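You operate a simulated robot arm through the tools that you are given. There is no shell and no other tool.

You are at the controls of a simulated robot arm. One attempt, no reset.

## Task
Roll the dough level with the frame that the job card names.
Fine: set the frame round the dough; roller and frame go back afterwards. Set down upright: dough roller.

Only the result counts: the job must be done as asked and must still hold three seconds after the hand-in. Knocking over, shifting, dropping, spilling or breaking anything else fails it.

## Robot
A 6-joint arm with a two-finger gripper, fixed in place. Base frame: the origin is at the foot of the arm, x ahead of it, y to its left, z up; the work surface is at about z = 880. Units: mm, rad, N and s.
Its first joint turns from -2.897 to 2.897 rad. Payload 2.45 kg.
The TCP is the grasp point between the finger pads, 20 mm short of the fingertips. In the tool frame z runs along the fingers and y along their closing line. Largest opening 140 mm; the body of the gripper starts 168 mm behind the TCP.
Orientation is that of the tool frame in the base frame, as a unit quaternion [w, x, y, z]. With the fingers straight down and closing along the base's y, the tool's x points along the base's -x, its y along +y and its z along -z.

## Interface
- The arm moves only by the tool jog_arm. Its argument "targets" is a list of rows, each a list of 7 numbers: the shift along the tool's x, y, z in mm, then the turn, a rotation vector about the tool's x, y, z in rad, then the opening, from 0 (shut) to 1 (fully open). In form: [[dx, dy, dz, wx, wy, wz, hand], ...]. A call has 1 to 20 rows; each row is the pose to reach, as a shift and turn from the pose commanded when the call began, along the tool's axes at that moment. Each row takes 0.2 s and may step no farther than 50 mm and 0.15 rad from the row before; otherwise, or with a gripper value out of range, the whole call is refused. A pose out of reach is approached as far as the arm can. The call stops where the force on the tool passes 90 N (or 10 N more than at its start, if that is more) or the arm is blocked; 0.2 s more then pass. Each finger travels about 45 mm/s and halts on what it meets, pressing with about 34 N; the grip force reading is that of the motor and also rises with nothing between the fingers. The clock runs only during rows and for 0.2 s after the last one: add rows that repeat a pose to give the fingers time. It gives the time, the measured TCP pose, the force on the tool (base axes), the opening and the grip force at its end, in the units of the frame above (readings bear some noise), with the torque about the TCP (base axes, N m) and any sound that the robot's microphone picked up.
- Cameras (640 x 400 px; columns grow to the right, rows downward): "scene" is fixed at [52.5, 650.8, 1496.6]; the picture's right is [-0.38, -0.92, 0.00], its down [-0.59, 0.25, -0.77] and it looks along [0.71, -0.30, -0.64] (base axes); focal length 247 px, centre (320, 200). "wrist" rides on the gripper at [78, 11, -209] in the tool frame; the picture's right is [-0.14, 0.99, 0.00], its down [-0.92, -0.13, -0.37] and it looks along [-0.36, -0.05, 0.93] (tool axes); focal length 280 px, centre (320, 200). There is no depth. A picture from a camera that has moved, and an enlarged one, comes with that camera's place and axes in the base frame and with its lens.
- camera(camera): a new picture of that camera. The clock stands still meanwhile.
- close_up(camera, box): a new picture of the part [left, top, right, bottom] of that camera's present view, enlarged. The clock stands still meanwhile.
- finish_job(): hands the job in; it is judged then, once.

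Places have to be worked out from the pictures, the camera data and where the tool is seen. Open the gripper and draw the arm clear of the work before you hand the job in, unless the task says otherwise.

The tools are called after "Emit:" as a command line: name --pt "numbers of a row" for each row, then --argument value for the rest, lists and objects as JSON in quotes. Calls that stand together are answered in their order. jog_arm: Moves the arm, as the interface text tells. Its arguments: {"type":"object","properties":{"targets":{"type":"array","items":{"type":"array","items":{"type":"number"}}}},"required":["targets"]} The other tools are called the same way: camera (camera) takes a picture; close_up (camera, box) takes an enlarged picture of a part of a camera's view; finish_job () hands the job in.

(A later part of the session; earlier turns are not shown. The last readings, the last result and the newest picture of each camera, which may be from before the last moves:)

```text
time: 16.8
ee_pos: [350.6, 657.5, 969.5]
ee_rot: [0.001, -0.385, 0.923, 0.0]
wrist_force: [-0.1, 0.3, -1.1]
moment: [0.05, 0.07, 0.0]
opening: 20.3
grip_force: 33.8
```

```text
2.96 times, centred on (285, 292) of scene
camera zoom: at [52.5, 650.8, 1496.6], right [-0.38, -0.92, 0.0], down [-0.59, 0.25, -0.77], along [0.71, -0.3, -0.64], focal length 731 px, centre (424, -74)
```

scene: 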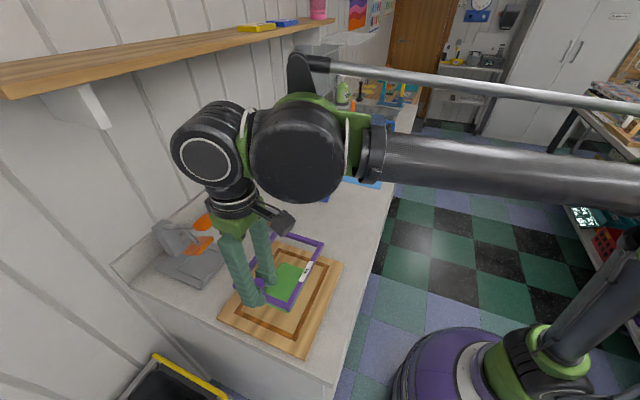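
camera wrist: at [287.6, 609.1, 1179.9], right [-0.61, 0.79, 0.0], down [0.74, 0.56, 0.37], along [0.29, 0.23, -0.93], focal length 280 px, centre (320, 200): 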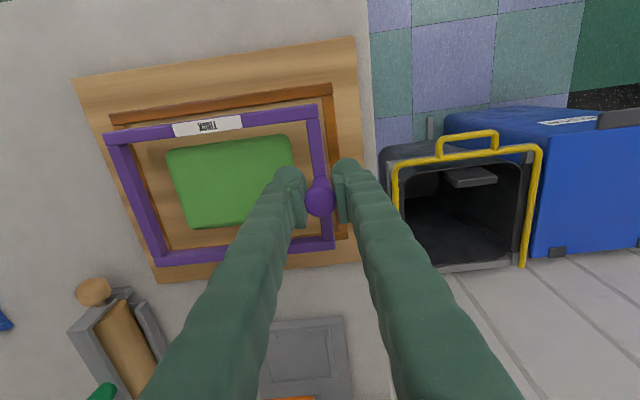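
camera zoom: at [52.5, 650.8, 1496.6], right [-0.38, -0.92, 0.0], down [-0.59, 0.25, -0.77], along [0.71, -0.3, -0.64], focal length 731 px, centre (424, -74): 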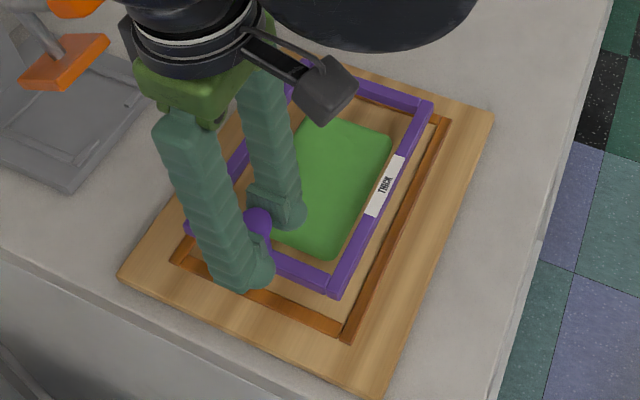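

The frame centre reads about (411.7, 596.3) at 134.1°, against the fence at about (412.5, 595.5) and 134.65°. I'll apply that small correction, lower to just above the strips and look again.

Emit:
jog_arm --pt "0.8 -1.1 4 0 0 -0.009 0" --pt "0.8 -1.1 8 0 0 -0.009 0" --pt "0.8 -1.1 12 0 0 -0.009 0" --pt "0.8 -1.1 12 0 0 -0.009 0"

Emit:
close_up --camera "wrist" --box '[85, 65, 345, 285]'

Emit:
close_up --camera "wrist" --box '[80, 100, 150, 150]'

Emit:
close_up --camera "wrist" --box '[290, 80, 360, 130]'

Emit:
close_up --camera "wrist" --box '[120, 230, 190, 280]'

Emit:
close_up --camera "scene" --box '[235, 225, 345, 345]'

```text
time: 17.8
ee_pos: [351.0, 656.2, 957.9]
ee_rot: [0.001, -0.389, 0.921, 0.0]
wrist_force: [-0.1, -0.6, -2.1]
moment: [0.13, 0.08, 0.03]
opening: 20.6
grip_force: 34.1
```

```text
1.82 times, centred on (215, 175) of wrist
camera zoom: at [288.2, 607.5, 1167.2], right [-0.61, 0.79, 0.0], down [0.73, 0.57, 0.37], along [0.29, 0.23, -0.93], focal length 510 px, centre (511, 246)
```

zoom: 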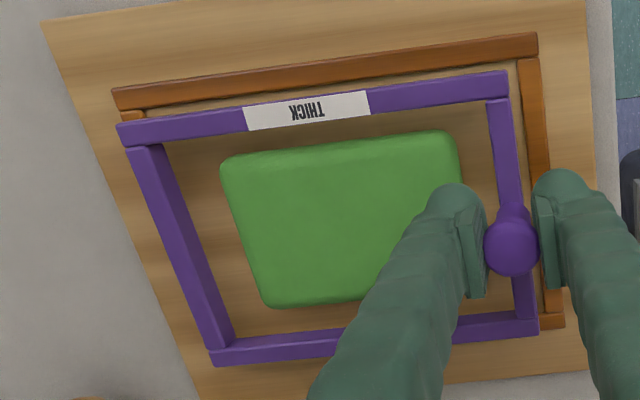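

```text
8.00 times, centred on (115, 125) of wrist
camera zoom: at [288.2, 607.5, 1167.2], right [-0.61, 0.79, 0.0], down [0.73, 0.57, 0.37], along [0.29, 0.23, -0.93], focal length 2243 px, centre (1960, 800)
```

zoom: 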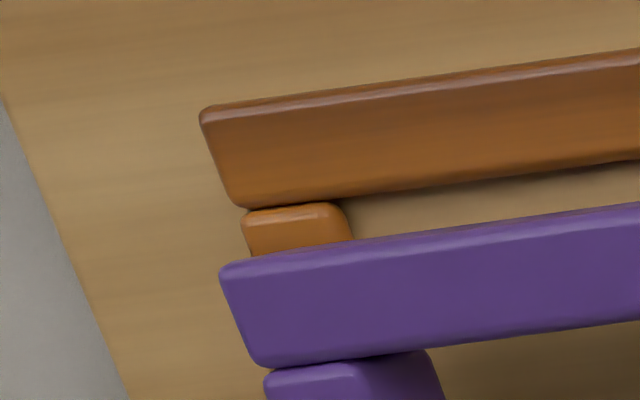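

```text
8.00 times, centred on (325, 105) of wrist
camera zoom: at [288.2, 607.5, 1167.2], right [-0.61, 0.79, 0.0], down [0.73, 0.57, 0.37], along [0.29, 0.23, -0.93], focal length 2243 px, centre (280, 960)
```

zoom: 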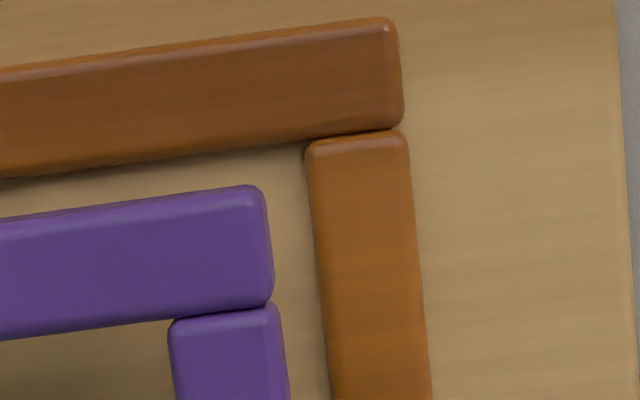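

```text
8.00 times, centred on (155, 255) of wrist
camera zoom: at [288.2, 607.5, 1167.2], right [-0.61, 0.79, 0.0], down [0.73, 0.57, 0.37], along [0.29, 0.23, -0.93], focal length 2243 px, centre (1640, -240)
```

zoom: 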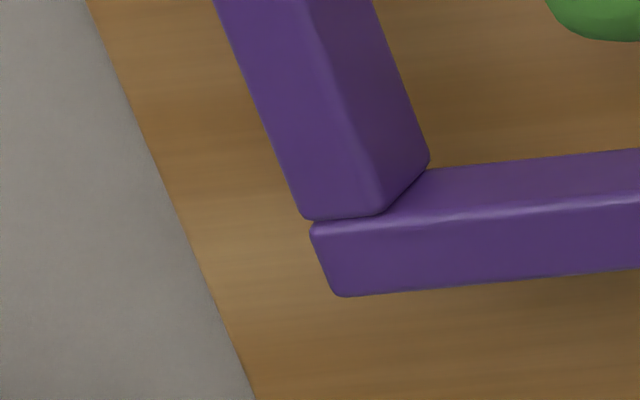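

```text
3.33 times, centred on (290, 285) of scene
camera zoom: at [52.5, 650.8, 1496.6], right [-0.38, -0.92, 0.0], down [-0.59, 0.25, -0.77], along [0.71, -0.3, -0.64], focal length 823 px, centre (420, -83)
```

zoom: 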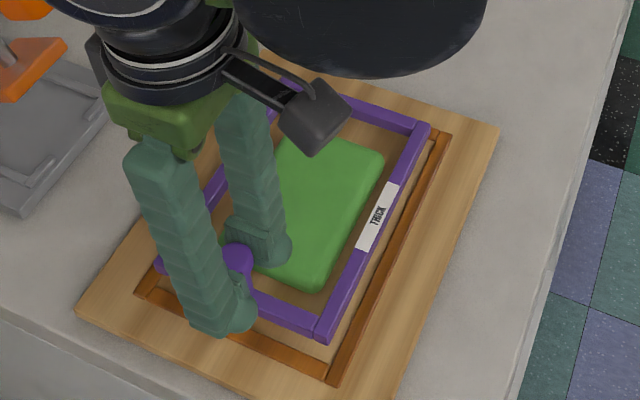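

In this view the frame needs about 1.4 mm more toward the knob end, 1.5 mm away from the robot side, and 0.45° of turn back. I'll apply that and lower 4 mm more.

Emit:
jog_arm --pt "-0.7 0.7 0 0 0 0.004 0" --pt "-1.5 1.4 0 0 0 0.008 0" --pt "-1.5 1.4 2 0 0 0.008 0" --pt "-1.5 1.4 4 0 0 0.008 0" --pt "-1.5 1.4 4 0 0 0.008 0"

Emit:
close_up --camera "wrist" --box '[75, 100, 145, 150]'

Emit:
close_up --camera "wrist" --box '[290, 80, 360, 130]'

Emit:
close_up --camera "wrist" --box '[290, 215, 360, 265]'

Emit:
close_up --camera "scene" --box '[265, 270, 315, 345]'

Emit:
close_up --camera "scene" --box '[295, 230, 345, 285]'

```text
time: 19.0
ee_pos: [350.6, 658.6, 954.0]
ee_rot: [0.0, -0.386, 0.923, 0.0]
wrist_force: [0.8, 0.0, -0.4]
moment: [0.04, 0.07, 0.03]
opening: 20.5
grip_force: 34.0
```

```text
8.00 times, centred on (110, 125) of wrist
camera zoom: at [287.9, 610.1, 1163.6], right [-0.61, 0.79, 0.0], down [0.74, 0.56, 0.37], along [0.29, 0.23, -0.93], focal length 2243 px, centre (2000, 800)
```

zoom: 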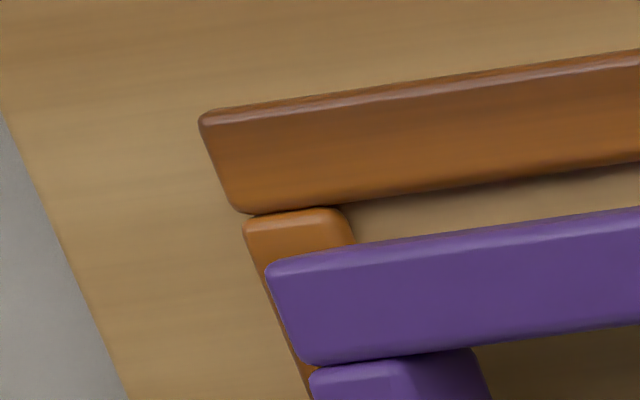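

```text
8.00 times, centred on (325, 105) of wrist
camera zoom: at [287.9, 610.1, 1163.6], right [-0.61, 0.79, 0.0], down [0.74, 0.56, 0.37], along [0.29, 0.23, -0.93], focal length 2243 px, centre (280, 960)
```

zoom: 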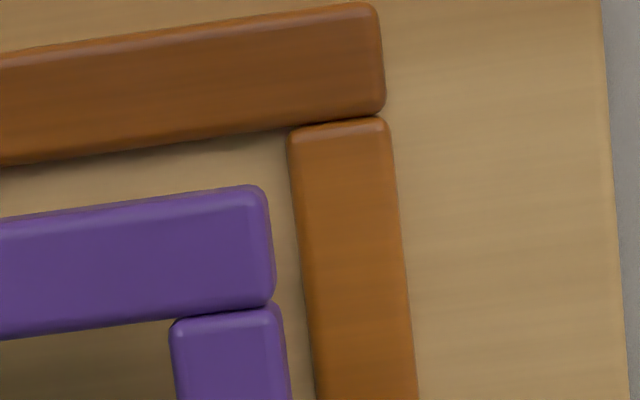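

```text
8.00 times, centred on (325, 240) of wrist
camera zoom: at [287.9, 610.1, 1163.6], right [-0.61, 0.79, 0.0], down [0.74, 0.56, 0.37], along [0.29, 0.23, -0.93], focal length 2243 px, centre (280, -120)
```

zoom: 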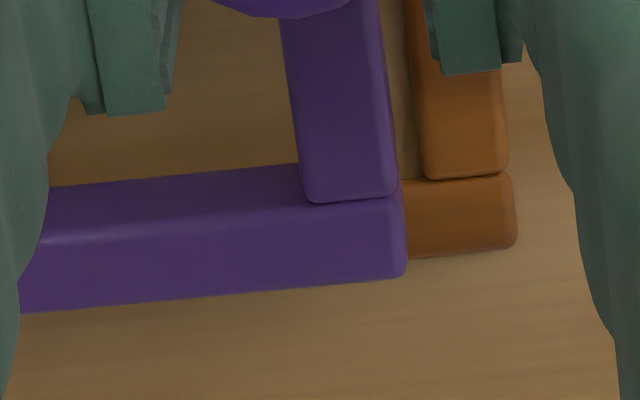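

```text
5.33 times, centred on (290, 308) of scene
camera zoom: at [52.5, 650.8, 1496.6], right [-0.38, -0.92, 0.0], down [-0.59, 0.25, -0.77], along [0.71, -0.3, -0.64], focal length 1316 px, centre (480, -373)
```

zoom: 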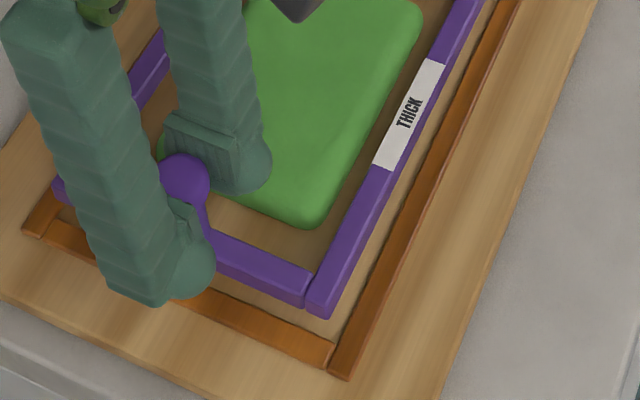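

```text
7.27 times, centred on (320, 258) of scene
camera zoom: at [52.5, 650.8, 1496.6], right [-0.38, -0.92, 0.0], down [-0.59, 0.25, -0.77], along [0.71, -0.3, -0.64], focal length 1795 px, centre (320, -218)
```

zoom: 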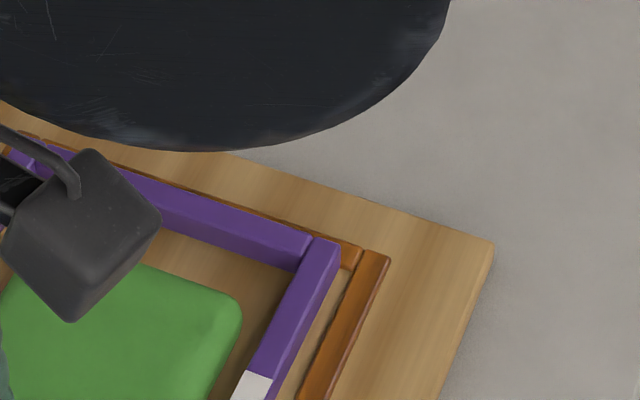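

Against the two strips straight below the camera, where parallax is least, the gaps are about 3.2 mm and 4.2 mm out of 7 mm total. That is centred to within about 0.6 mm, so I'll lower in small steps and watch the force.

Emit:
jog_arm --pt "0.5 0 1 0 0 0 0" --pt "0.5 0 2 0 0 0 0" --pt "0.5 0 3 0 0 0 0" --pt "0.5 0 4 0 0 0 0" --pt "0.5 0 4 0 0 0 0"

Emit:
close_up --camera "scene" --box '[235, 225, 345, 345]'

Emit:
close_up --camera "wrist" --box '[65, 65, 365, 285]'

```text
time: 20.2
ee_pos: [351.9, 658.3, 949.8]
ee_rot: [0.0, -0.385, 0.923, 0.0]
wrist_force: [0.0, -0.3, -1.2]
moment: [0.07, 0.03, 0.02]
opening: 20.0
grip_force: 34.3
```

```text
3.33 times, centred on (290, 285) of scene
camera zoom: at [52.5, 650.8, 1496.6], right [-0.38, -0.92, 0.0], down [-0.59, 0.25, -0.77], along [0.71, -0.3, -0.64], focal length 823 px, centre (420, -83)
```

zoom: 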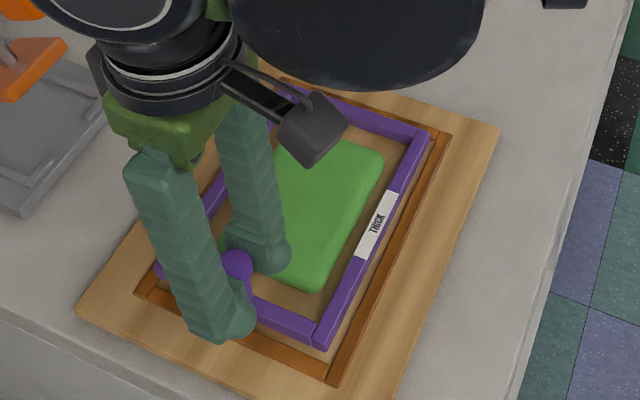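

```text
1.82 times, centred on (215, 175) of wrist
camera zoom: at [287.8, 609.4, 1159.5], right [-0.61, 0.79, 0.0], down [0.74, 0.56, 0.37], along [0.29, 0.23, -0.93], focal length 510 px, centre (511, 246)
```

zoom: 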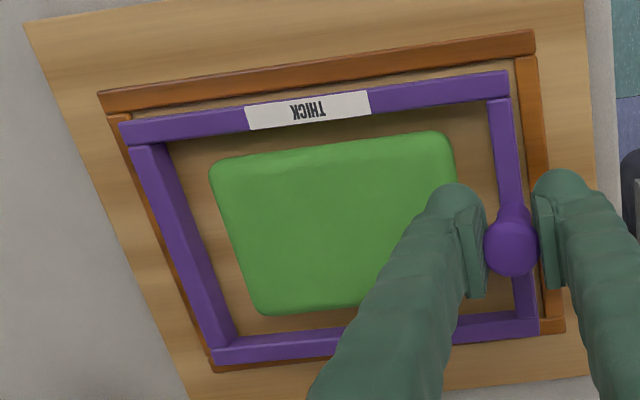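

No contact yet. I'll keep lowering in 1 mm steps.

Emit:
jog_arm --pt "0 0 1 0 0 0 0" --pt "0 0 2 0 0 0 0" --pt "0 0 3 0 0 0 0" --pt "0 0 4 0 0 0 0" --pt "0 0 4 0 0 0 0"

Emit:
close_up --camera "scene" --box '[235, 225, 345, 345]'

Emit:
close_up --camera "wrist" --box '[65, 65, 365, 285]'

```text
time: 21.4
ee_pos: [350.1, 658.9, 947.4]
ee_rot: [0.002, -0.385, 0.923, 0.001]
wrist_force: [-2.3, -1.9, -0.7]
moment: [-0.06, 0.15, 0.02]
opening: 20.3
grip_force: 34.7
```

```text
3.33 times, centred on (290, 285) of scene
camera zoom: at [52.5, 650.8, 1496.6], right [-0.38, -0.92, 0.0], down [-0.59, 0.25, -0.77], along [0.71, -0.3, -0.64], focal length 823 px, centre (420, -83)
```

zoom: 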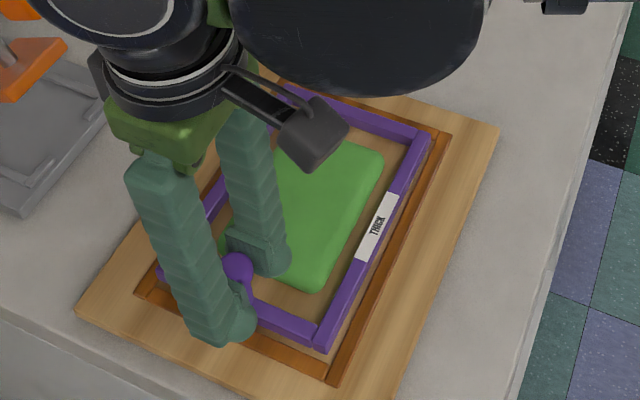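

```text
1.82 times, centred on (215, 175) of wrist
camera zoom: at [287.5, 609.6, 1155.9], right [-0.61, 0.79, 0.0], down [0.74, 0.56, 0.37], along [0.29, 0.23, -0.93], focal length 510 px, centre (511, 246)
```

zoom: 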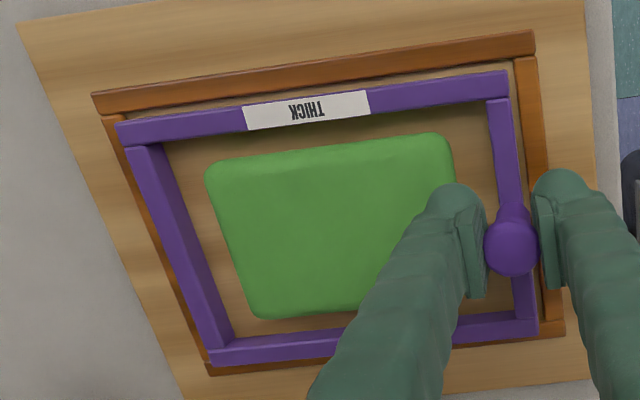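

Small forces are appearing, so the frame is touching something. I'll check the corners before going on.

Emit:
close_up --camera "wrist" --box '[115, 230, 185, 280]'

Emit:
close_up --camera "wrist" --box '[290, 215, 360, 265]'

Emit:
close_up --camera "wrist" --box '[75, 100, 145, 150]'

Emit:
close_up --camera "wrist" --box '[290, 80, 360, 130]'

Emit:
close_up --camera "scene" --box '[250, 290, 310, 345]'

Emit:
close_up --camera "scene" --box '[300, 235, 350, 285]'

```text
8.00 times, centred on (150, 255) of wrist
camera zoom: at [287.5, 609.6, 1155.9], right [-0.61, 0.79, 0.0], down [0.74, 0.56, 0.37], along [0.29, 0.23, -0.93], focal length 2243 px, centre (1680, -240)
```

zoom: 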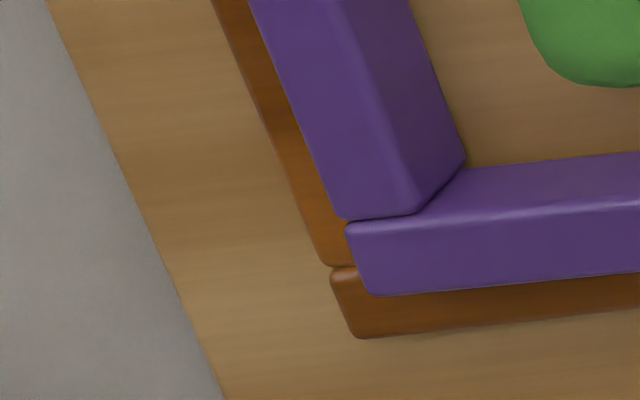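

```text
8.00 times, centred on (325, 240) of wrist
camera zoom: at [287.5, 609.6, 1155.9], right [-0.61, 0.79, 0.0], down [0.74, 0.56, 0.37], along [0.29, 0.23, -0.93], focal length 2243 px, centre (280, -120)
```

zoom: 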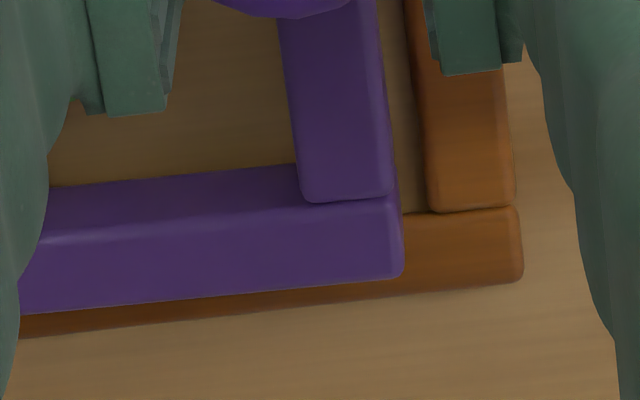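

```text
8.00 times, centred on (110, 125) of wrist
camera zoom: at [287.5, 609.6, 1155.9], right [-0.61, 0.79, 0.0], down [0.74, 0.56, 0.37], along [0.29, 0.23, -0.93], focal length 2243 px, centre (2000, 800)
```

zoom: 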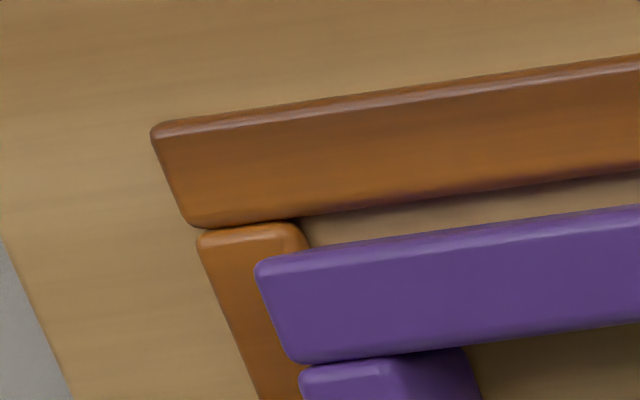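

```text
8.00 times, centred on (325, 105) of wrist
camera zoom: at [287.5, 609.6, 1155.9], right [-0.61, 0.79, 0.0], down [0.74, 0.56, 0.37], along [0.29, 0.23, -0.93], focal length 2243 px, centre (280, 960)
```

zoom: 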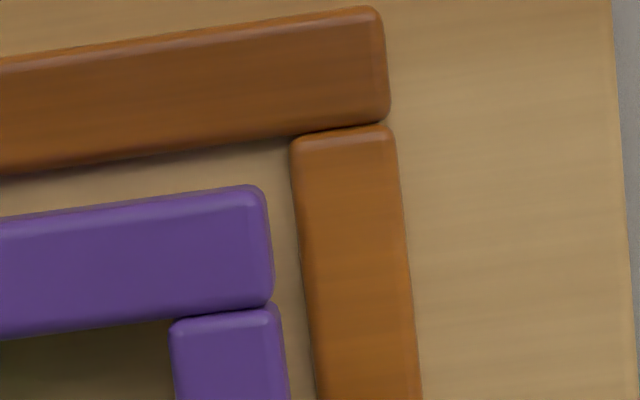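

```text
7.27 times, centred on (280, 318) of scene
camera zoom: at [52.5, 650.8, 1496.6], right [-0.38, -0.92, 0.0], down [-0.59, 0.25, -0.77], along [0.71, -0.3, -0.64], focal length 1795 px, centre (611, -654)
```

zoom: 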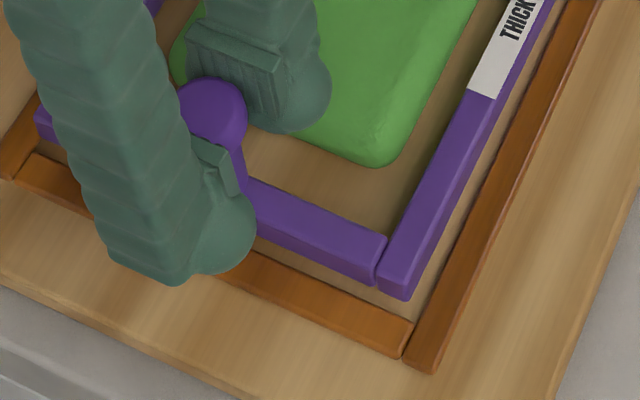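

```text
8.00 times, centred on (325, 260) of scene
camera zoom: at [52.5, 650.8, 1496.6], right [-0.38, -0.92, 0.0], down [-0.59, 0.25, -0.77], along [0.71, -0.3, -0.64], focal length 1974 px, centre (280, -280)
```

zoom: 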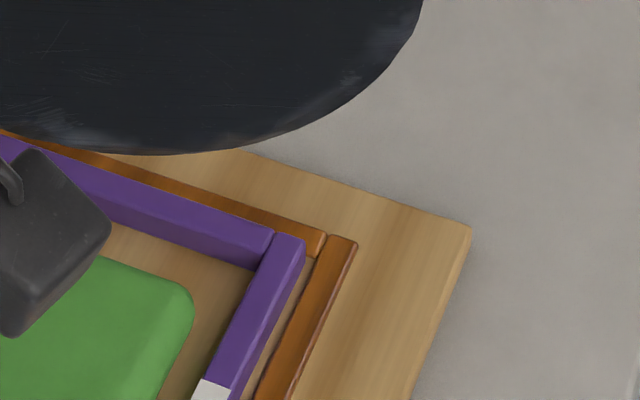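

The side force points toward the robot side, so the far long rail is grazing its strip. I'll raise 3 mm, shift 1.5 mm toward the robot side and lower again.

Emit:
jog_arm --pt "0 0 -2 0 0 0 0" --pt "1.5 0 -3 0 0 0 0" --pt "1.5 0 -2 0 0 0 0" --pt "1.5 0 -1 0 0 0 0" --pt "1.5 0 0 0 0 0 0" --pt "1.5 0 0 0 0 0 0"

```text
time: 22.8
ee_pos: [349.9, 658.8, 945.6]
ee_rot: [0.001, -0.386, 0.923, 0.0]
wrist_force: [0.3, 0.2, -1.7]
moment: [0.04, 0.02, 0.05]
opening: 20.4
grip_force: 34.1
```

The side force is gone and it's free at 945.6, so I'll continue down.

Emit:
jog_arm --pt "0 0 1 0 0 0 0" --pt "0 0 2 0 0 0 0" --pt "0 0 2 0 0 0 0"

Emit:
jog_arm --pt "0 0 1 0 0 0 0" --pt "0 0 2 0 0 0 0" --pt "0 0 2 0 0 0 0"

```text
time: 23.6
ee_pos: [349.8, 657.0, 943.3]
ee_rot: [0.001, -0.385, 0.923, 0.0]
wrist_force: [0.3, 0.8, -1.1]
moment: [0.05, 0.02, -0.02]
opening: 20.2
grip_force: 33.8
```

```text
time: 24.4
ee_pos: [350.1, 657.0, 941.7]
ee_rot: [0.001, -0.385, 0.923, 0.001]
wrist_force: [-4.4, 2.5, -0.4]
moment: [0.04, 0.06, 0.05]
opening: 20.1
grip_force: 34.4
```

A force now points along the long axis. I'll look at where the frame sits.

Emit:
close_up --camera "wrist" --box '[65, 65, 365, 285]'

Emit:
close_up --camera "wrist" --box '[65, 100, 135, 150]'

Emit:
close_up --camera "wrist" --box '[290, 80, 360, 130]'

Emit:
close_up --camera "wrist" --box '[115, 230, 185, 280]'

Emit:
close_up --camera "scene" --box '[300, 235, 350, 285]'

Emit:
close_up --camera "scene" --box '[250, 290, 310, 345]'

```text
1.82 times, centred on (215, 175) of wrist
camera zoom: at [286.3, 608.8, 1151.7], right [-0.61, 0.79, 0.0], down [0.74, 0.56, 0.37], along [0.29, 0.23, -0.93], focal length 510 px, centre (511, 246)
```

zoom: 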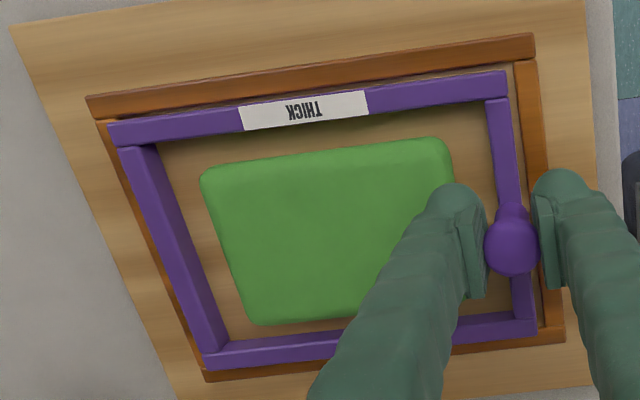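

```text
8.00 times, centred on (100, 125) of wrist
camera zoom: at [286.3, 608.8, 1151.7], right [-0.61, 0.79, 0.0], down [0.74, 0.56, 0.37], along [0.29, 0.23, -0.93], focal length 2243 px, centre (2080, 800)
```

zoom: 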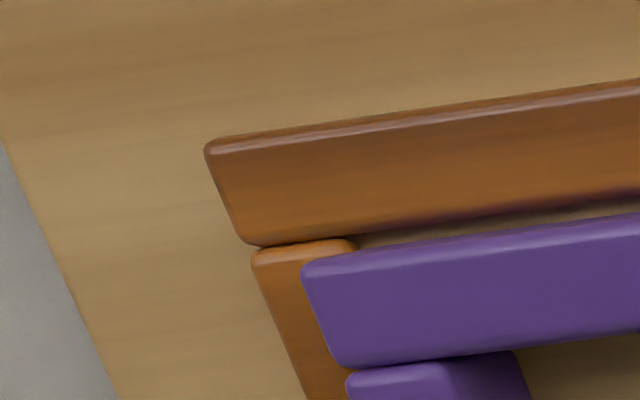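

```text
8.00 times, centred on (325, 105) of wrist
camera zoom: at [286.3, 608.8, 1151.7], right [-0.61, 0.79, 0.0], down [0.74, 0.56, 0.37], along [0.29, 0.23, -0.93], focal length 2243 px, centre (280, 960)
```

zoom: 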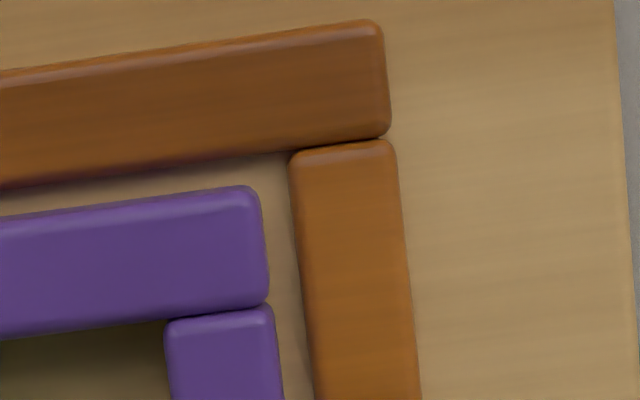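

```text
8.00 times, centred on (150, 255) of wrist
camera zoom: at [286.3, 608.8, 1151.7], right [-0.61, 0.79, 0.0], down [0.74, 0.56, 0.37], along [0.29, 0.23, -0.93], focal length 2243 px, centre (1680, -240)
```

zoom: 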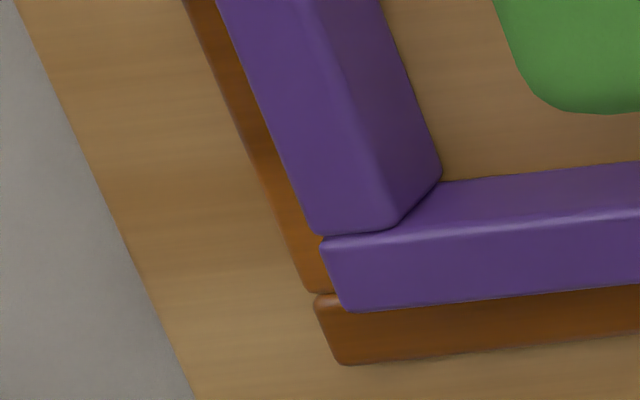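

```text
8.00 times, centred on (325, 260) of scene
camera zoom: at [52.5, 650.8, 1496.6], right [-0.38, -0.92, 0.0], down [-0.59, 0.25, -0.77], along [0.71, -0.3, -0.64], focal length 1974 px, centre (280, -280)
```

zoom: 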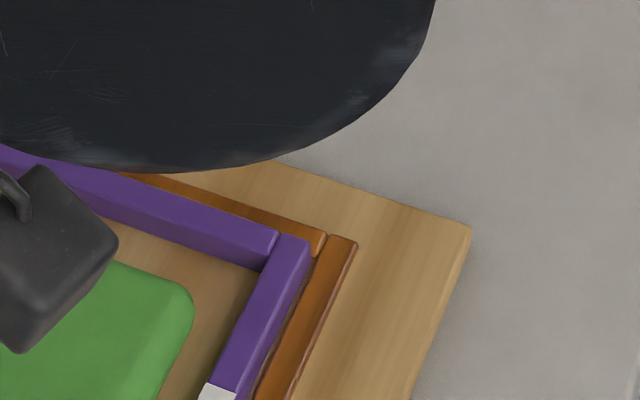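

```text
7.27 times, centred on (280, 318) of scene
camera zoom: at [52.5, 650.8, 1496.6], right [-0.38, -0.92, 0.0], down [-0.59, 0.25, -0.77], along [0.71, -0.3, -0.64], focal length 1795 px, centre (611, -654)
```

zoom: 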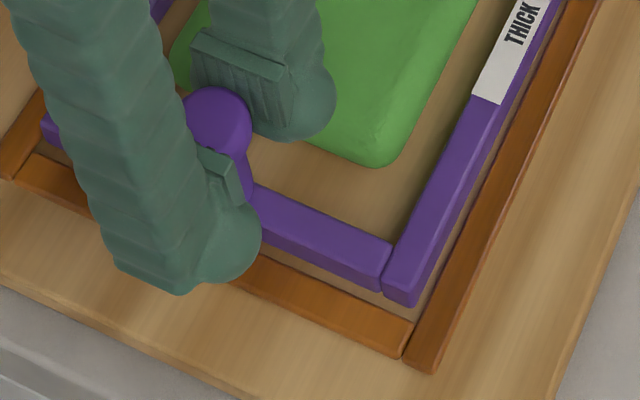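

The far end seems to be grazing the short strip there. I'll raise 3 mm, shift 1.3 mm toward the knob end with a 0.3° turn, and lower again.

Emit:
jog_arm --pt "0 0 -2 0 0 0 0" --pt "0 0.6 -4 0 0 -0.003 0" --pt "0 1.3 -4 0 0 -0.006 0" --pt "0 1.3 -3 0 0 -0.006 0" --pt "0 1.3 -2 0 0 -0.006 0" --pt "0 1.3 -1 0 0 -0.006 0" --pt "0 1.3 -1 0 0 -0.006 0"

Emit:
jog_arm --pt "0 0 1 0 0 0 0" --pt "0 0 1 0 0 0 0"

Emit:
close_up --camera "wrist" --box '[65, 65, 365, 285]'

Emit:
close_up --camera "wrist" --box '[65, 100, 135, 150]'

Emit:
close_up --camera "wrist" --box '[290, 80, 360, 130]'

Emit:
close_up --camera "wrist" --box '[115, 230, 185, 280]'

```text
time: 26.0
ee_pos: [348.1, 658.1, 943.1]
ee_rot: [0.0, -0.388, 0.922, 0.0]
wrist_force: [0.1, -0.9, -0.7]
moment: [-0.03, 0.02, 0.01]
opening: 20.6
grip_force: 34.1
```

```text
time: 26.6
ee_pos: [349.1, 658.3, 941.4]
ee_rot: [0.001, -0.388, 0.922, 0.0]
wrist_force: [-0.3, 1.2, -0.5]
moment: [-0.01, 0.0, -0.01]
opening: 20.2
grip_force: 34.0
```

```text
1.82 times, centred on (215, 175) of wrist
camera zoom: at [286.1, 609.3, 1151.6], right [-0.61, 0.79, 0.0], down [0.73, 0.57, 0.37], along [0.29, 0.23, -0.93], focal length 510 px, centre (511, 246)
```

zoom: 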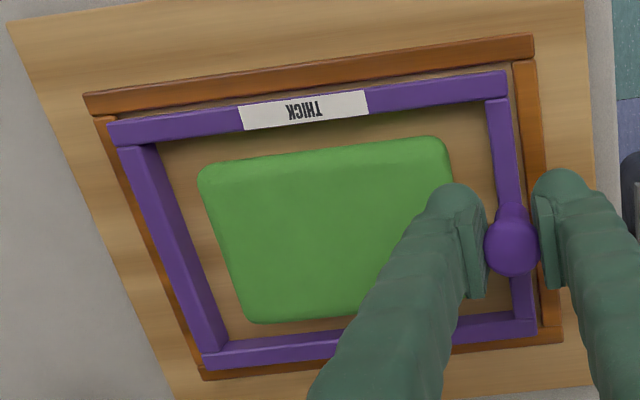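

```text
8.00 times, centred on (100, 125) of wrist
camera zoom: at [286.1, 609.3, 1151.6], right [-0.61, 0.79, 0.0], down [0.73, 0.57, 0.37], along [0.29, 0.23, -0.93], focal length 2243 px, centre (2080, 800)
```

zoom: 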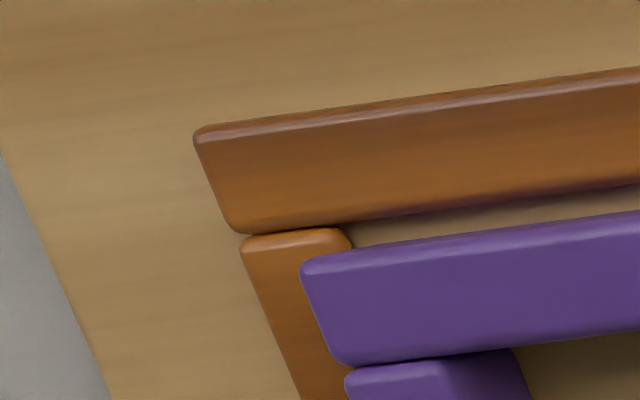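

```text
8.00 times, centred on (325, 105) of wrist
camera zoom: at [286.1, 609.3, 1151.6], right [-0.61, 0.79, 0.0], down [0.73, 0.57, 0.37], along [0.29, 0.23, -0.93], focal length 2243 px, centre (280, 960)
```

zoom: 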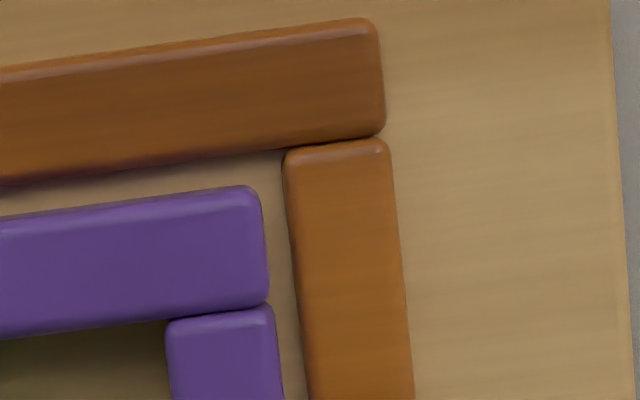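

```text
8.00 times, centred on (150, 255) of wrist
camera zoom: at [286.1, 609.3, 1151.6], right [-0.61, 0.79, 0.0], down [0.73, 0.57, 0.37], along [0.29, 0.23, -0.93], focal length 2243 px, centre (1680, -240)
```

zoom: 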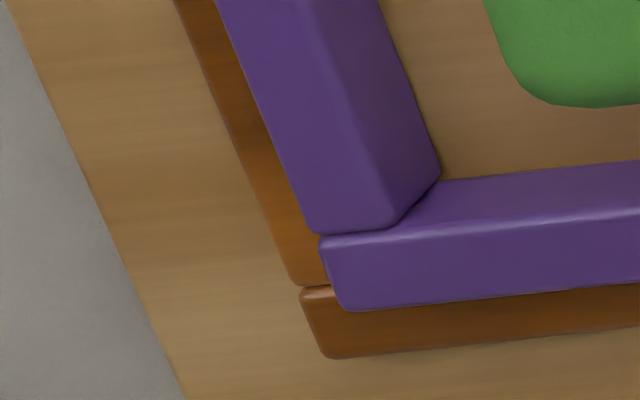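

The forces and moments are near zero, so the frame seems to be resting. I'll press down another 1.5 mm to check for a solid seat.

Emit:
jog_arm --pt "0 0 0.7 0 0 0 0" --pt "0 0 1.5 0 0 0 0" --pt "0 0 1.5 0 0 0 0"

```text
time: 27.4
ee_pos: [348.2, 658.0, 941.2]
ee_rot: [0.002, -0.387, 0.922, 0.001]
wrist_force: [2.7, 6.3, 22.5]
moment: [0.16, -0.09, 0.01]
opening: 20.5
grip_force: 34.5
```

It's solidly seated: 22 N at z = 941. I'll ease off and open just enough to clear the knob head.

Emit:
jog_arm --pt "0 0 -1.3 0 0 0 0" --pt "0 0 -1.3 0 0 0 0.18" --pt "0 0 -1.3 0 0 0 0.25" --pt "0 0 -1.3 0 0 0 0.25"

Emit:
camera --camera "wrist"

Emit:
close_up --camera "scene" --box '[235, 225, 345, 345]'

```text
time: 28.4
ee_pos: [348.2, 658.3, 942.3]
ee_rot: [0.001, -0.388, 0.922, 0.001]
wrist_force: [0.1, -0.6, 0.5]
moment: [-0.01, 0.01, 0.01]
opening: 35.0
grip_force: 0.1
```

```text
taken
camera wrist: at [286.2, 609.1, 1151.6], right [-0.61, 0.79, 0.0], down [0.73, 0.57, 0.37], along [0.29, 0.23, -0.93], focal length 280 px, centre (320, 200)
```

wrist: 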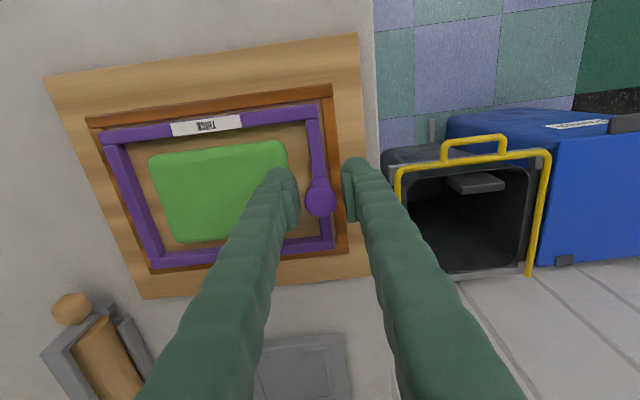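

```text
3.33 times, centred on (290, 285) of scene
camera zoom: at [52.5, 650.8, 1496.6], right [-0.38, -0.92, 0.0], down [-0.59, 0.25, -0.77], along [0.71, -0.3, -0.64], focal length 823 px, centre (420, -83)
```

zoom: 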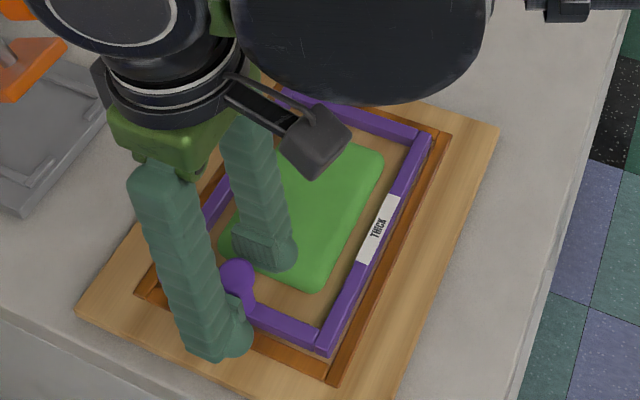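

Released. I'll rise straight up and inspect the placed frame from above.

Emit:
jog_arm --pt "0 0 -15 0 0 0 0.27" --pt "0 0 -40 0 0 0 0.3" --pt "0 0 -80 0 0 0 0.4" --pt "0 -40 -110 0 0 0 0.5" --pt "0 -70 -130 0 0 0 0.5" --pt "0 -70 -130 0 0 0 0.5"

Emit:
camera --camera "wrist"

Emit:
close_up --camera "wrist" --box '[200, 60, 440, 260]'

Emit:
close_up --camera "scene" --box '[225, 235, 345, 350]'

```text
time: 29.8
ee_pos: [396.5, 609.4, 1073.3]
ee_rot: [0.001, -0.389, 0.921, 0.0]
wrist_force: [-0.1, -0.1, -0.5]
moment: [-0.03, -0.02, 0.01]
opening: 70.0
grip_force: 0.0
```

```text
taken
camera wrist: at [335.5, 559.7, 1282.9], right [-0.61, 0.79, 0.0], down [0.73, 0.57, 0.37], along [0.29, 0.23, -0.93], focal length 280 px, centre (320, 200)
```

wrist: 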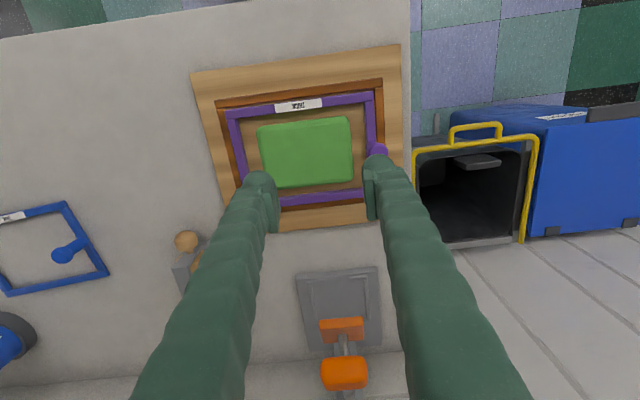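

```text
2.00 times, centred on (320, 160) of wrist
camera zoom: at [335.5, 559.7, 1282.9], right [-0.61, 0.79, 0.0], down [0.73, 0.57, 0.37], along [0.29, 0.23, -0.93], focal length 561 px, centre (320, 280)
```

zoom: 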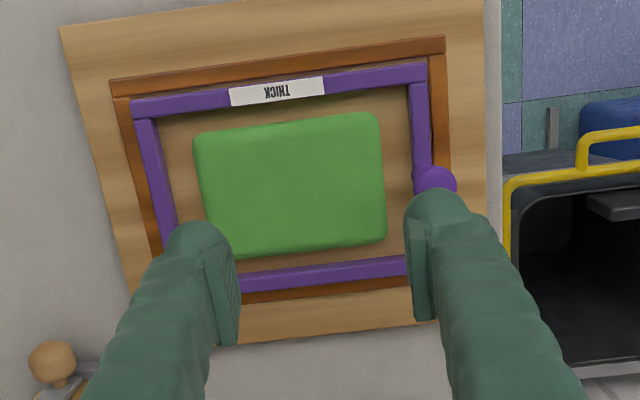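

```text
3.48 times, centred on (285, 292) of scene
camera zoom: at [52.5, 650.8, 1496.6], right [-0.38, -0.92, 0.0], down [-0.59, 0.25, -0.77], along [0.71, -0.3, -0.64], focal length 858 px, centre (442, -122)
```

zoom: 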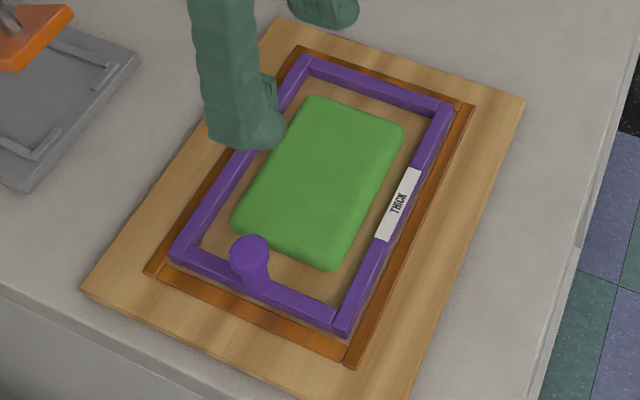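

The frame sits inside the fence around the dough. I'll check its corners for flat seating, and look at the roller from here.

Emit:
close_up --camera "scene" --box '[250, 295, 300, 340]'

Emit:
close_up --camera "scene" --box '[310, 240, 345, 275]'

Emit:
close_up --camera "wrist" --box '[205, 85, 265, 125]'

Emit:
close_up --camera "wrist" --box '[340, 70, 400, 130]'

Emit:
close_up --camera "scene" --box '[235, 240, 295, 310]'

```text
8.89 times, centred on (275, 318) of scene
camera zoom: at [52.5, 650.8, 1496.6], right [-0.38, -0.92, 0.0], down [-0.59, 0.25, -0.77], along [0.71, -0.3, -0.64], focal length 2194 px, centre (720, -844)
```

zoom: 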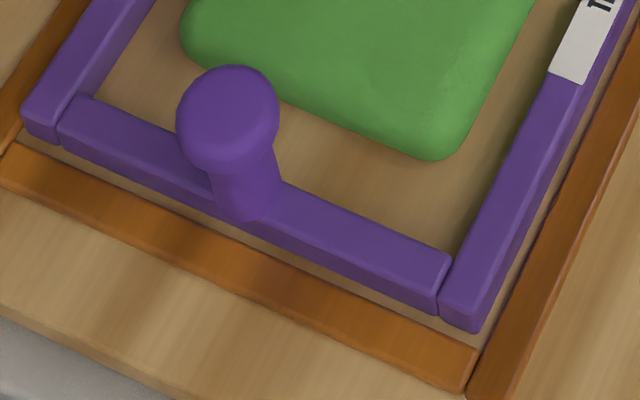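

```text
11.43 times, centred on (328, 258) of scene
camera zoom: at [52.5, 650.8, 1496.6], right [-0.38, -0.92, 0.0], down [-0.59, 0.25, -0.77], along [0.71, -0.3, -0.64], focal length 2821 px, centre (234, -457)
```

zoom: 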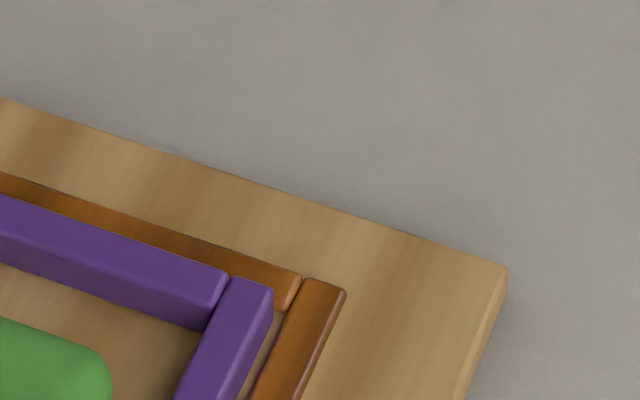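

```text
10.00 times, centred on (235, 105) of wrist
camera zoom: at [335.5, 559.7, 1282.9], right [-0.61, 0.79, 0.0], down [0.73, 0.57, 0.37], along [0.29, 0.23, -0.93], focal length 2804 px, centre (1170, 1150)
```

zoom: 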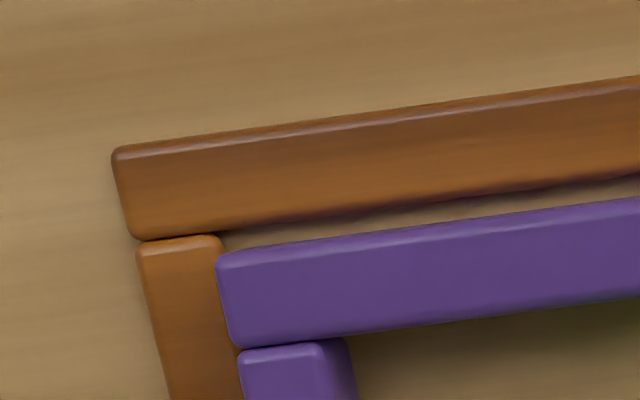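

```text
6.67 times, centred on (370, 100) of wrist
camera zoom: at [335.5, 559.7, 1282.9], right [-0.61, 0.79, 0.0], down [0.73, 0.57, 0.37], along [0.29, 0.23, -0.93], focal length 1869 px, centre (-13, 867)
```

zoom: 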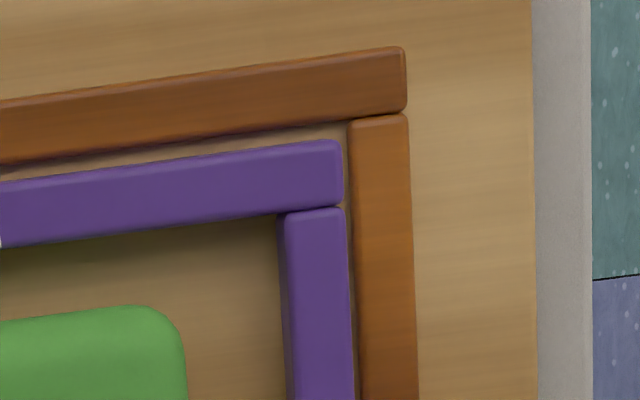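

```text
5.71 times, centred on (265, 275) of scene
camera zoom: at [52.5, 650.8, 1496.6], right [-0.38, -0.92, 0.0], down [-0.59, 0.25, -0.77], along [0.71, -0.3, -0.64], focal length 1410 px, centre (634, -229)
```

zoom: 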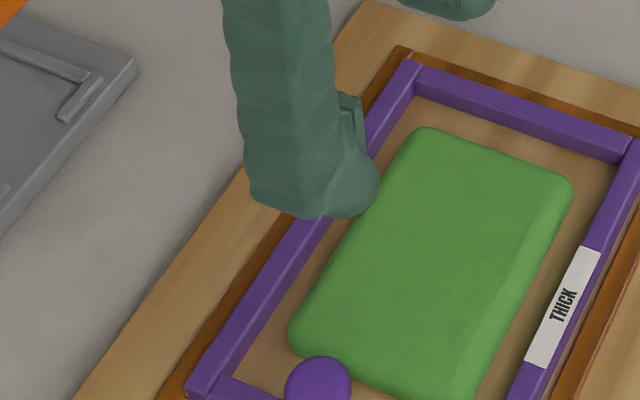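

The frame is seated flat inside the fence and the board hasn't moved. Next I'll move above the roller handle at about (704, 609), keeping the closing line across the roller axis.

Emit:
jog_arm --pt "-20 -20 -30 0 0 0.002 0.5" --pt "-50 -52 -40 0 0 0.004 0.5" --pt "-82 -84 -40 0 0 0.006 0.5" --pt "-113 -116 -40 0 0 0.008 0.5" --pt "-144 -148 -40 0 0 0.01 0.5" --pt "-175 -180 -40 0 0 0.012 0.5" --pt "-200 -206 -40 0 0 0.014 0.5" --pt "-214.7 -220.8 -40 0 0 0.016 0.5" --pt "-214.7 -220.8 -40 0 0 0.016 0.5"

Emit:
camera --camera "wrist"

Emit:
camera --camera "scene"

Emit:
close_up --camera "wrist" --box '[230, 80, 430, 240]'

```text
time: 31.8
ee_pos: [706.6, 609.0, 1113.8]
ee_rot: [0.001, -0.38, 0.925, 0.0]
wrist_force: [-1.0, 0.3, -0.1]
moment: [-0.02, -0.01, 0.0]
opening: 69.9
grip_force: 0.0
```

```text
taken
camera wrist: at [643.1, 560.3, 1322.0], right [-0.6, 0.8, 0.0], down [0.74, 0.56, 0.37], along [0.3, 0.22, -0.93], focal length 280 px, centre (320, 200)
```

wrist: 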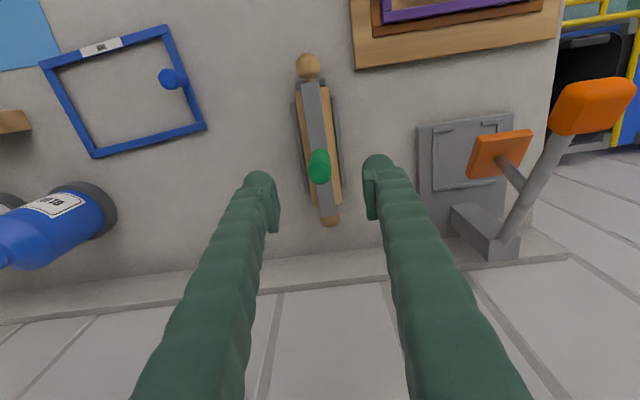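

```text
taken
```

scene: 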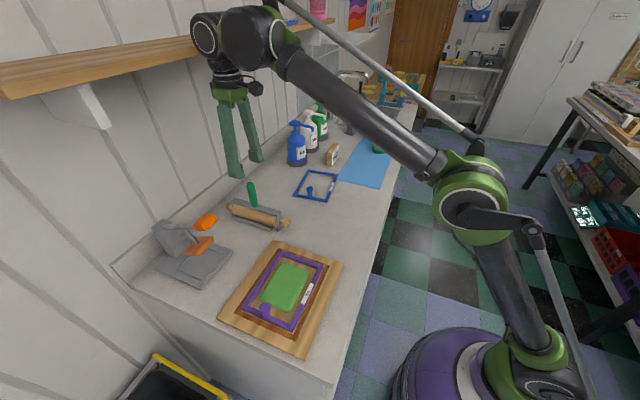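

```text
2.50 times, centred on (330, 160) of wrist
camera zoom: at [643.1, 560.3, 1322.0], right [-0.6, 0.8, 0.0], down [0.74, 0.56, 0.37], along [0.3, 0.22, -0.93], focal length 701 px, centre (295, 300)
```

zoom: 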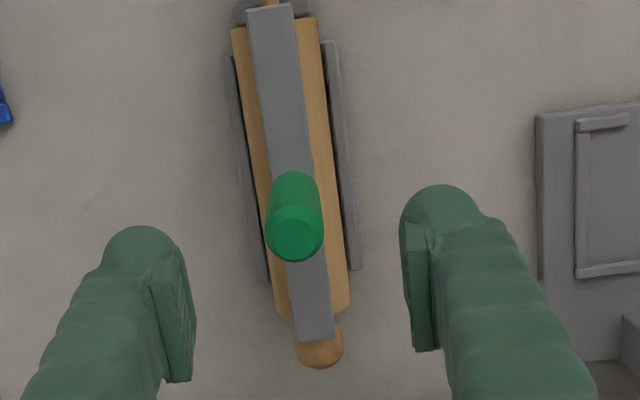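

The handle top is centred at about (706.3, 607.5), 1–2 mm off the TCP, and the roller axis is at 44.9°. I'll descend to grip the handle at z ≈ 1000.

Emit:
jog_arm --pt "1.2 -0.8 25 0 0 0 0.5" --pt "1.2 -0.8 50 0 0 0 0.5" --pt "1.2 -0.8 75 0 0 0 0.5" --pt "1.2 -0.8 100 0 0 0 0.5" --pt "1.2 -0.8 113 0 0 0 0.5" --pt "1.2 -0.8 113 0 0 0 0.5"

Emit:
camera --camera "wrist"

Emit:
close_up --camera "scene" --box '[200, 100, 310, 250]'

```text
time: 33.2
ee_pos: [706.8, 606.9, 999.6]
ee_rot: [0.0, -0.381, 0.924, 0.0]
wrist_force: [-0.7, -0.4, -0.1]
moment: [0.0, 0.02, -0.03]
opening: 70.0
grip_force: 0.2
```

```text
taken
camera wrist: at [643.4, 558.9, 1209.3], right [-0.6, 0.8, 0.0], down [0.74, 0.56, 0.37], along [0.3, 0.22, -0.93], focal length 280 px, centre (320, 200)
```

wrist: 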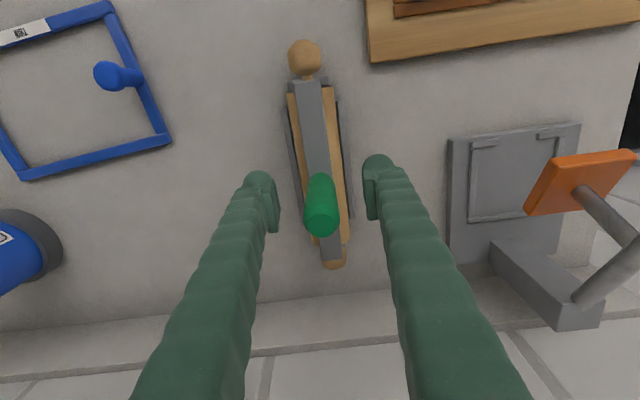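

```text
2.67 times, centred on (255, 175) of scene
camera zoom: at [52.5, 650.8, 1496.6], right [-0.38, -0.92, 0.0], down [-0.59, 0.25, -0.77], along [0.71, -0.3, -0.64], focal length 658 px, centre (493, 267)
```

zoom: 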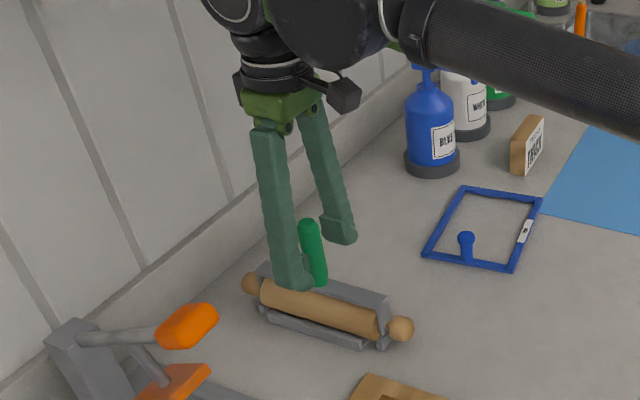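

The handle is between the fingers, so I'll close on it.

Emit:
jog_arm --pt "0 0 0 0 0 0 0.35" --pt "0 0 0 0 0 0 0.25" --pt "0 0 0 0 0 0 0.15" --pt "0 0 0 0 0 0 0.05" --pt "0 0 0 0 0 0 0.0" --pt "0 0 0 0 0 0 0.0"

Emit:
camera --camera "wrist"

```text
time: 34.6
ee_pos: [707.3, 607.5, 1000.3]
ee_rot: [0.0, -0.381, 0.924, 0.001]
wrist_force: [0.0, -0.1, 0.3]
moment: [0.03, -0.06, -0.02]
opening: 24.7
grip_force: 34.3
```

```text
taken
camera wrist: at [643.4, 558.9, 1209.5], right [-0.6, 0.8, 0.0], down [0.74, 0.56, 0.37], along [0.3, 0.22, -0.93], focal length 280 px, centre (320, 200)
```

wrist: 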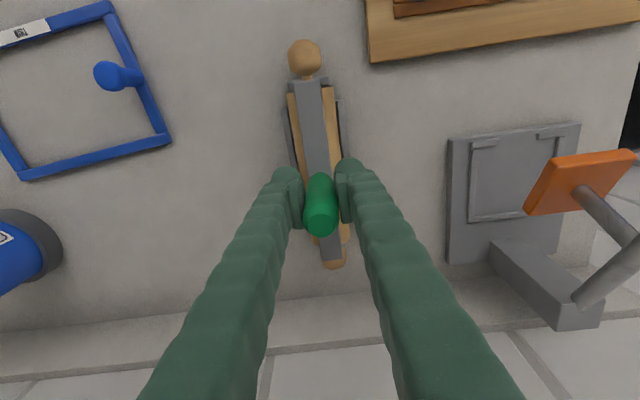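

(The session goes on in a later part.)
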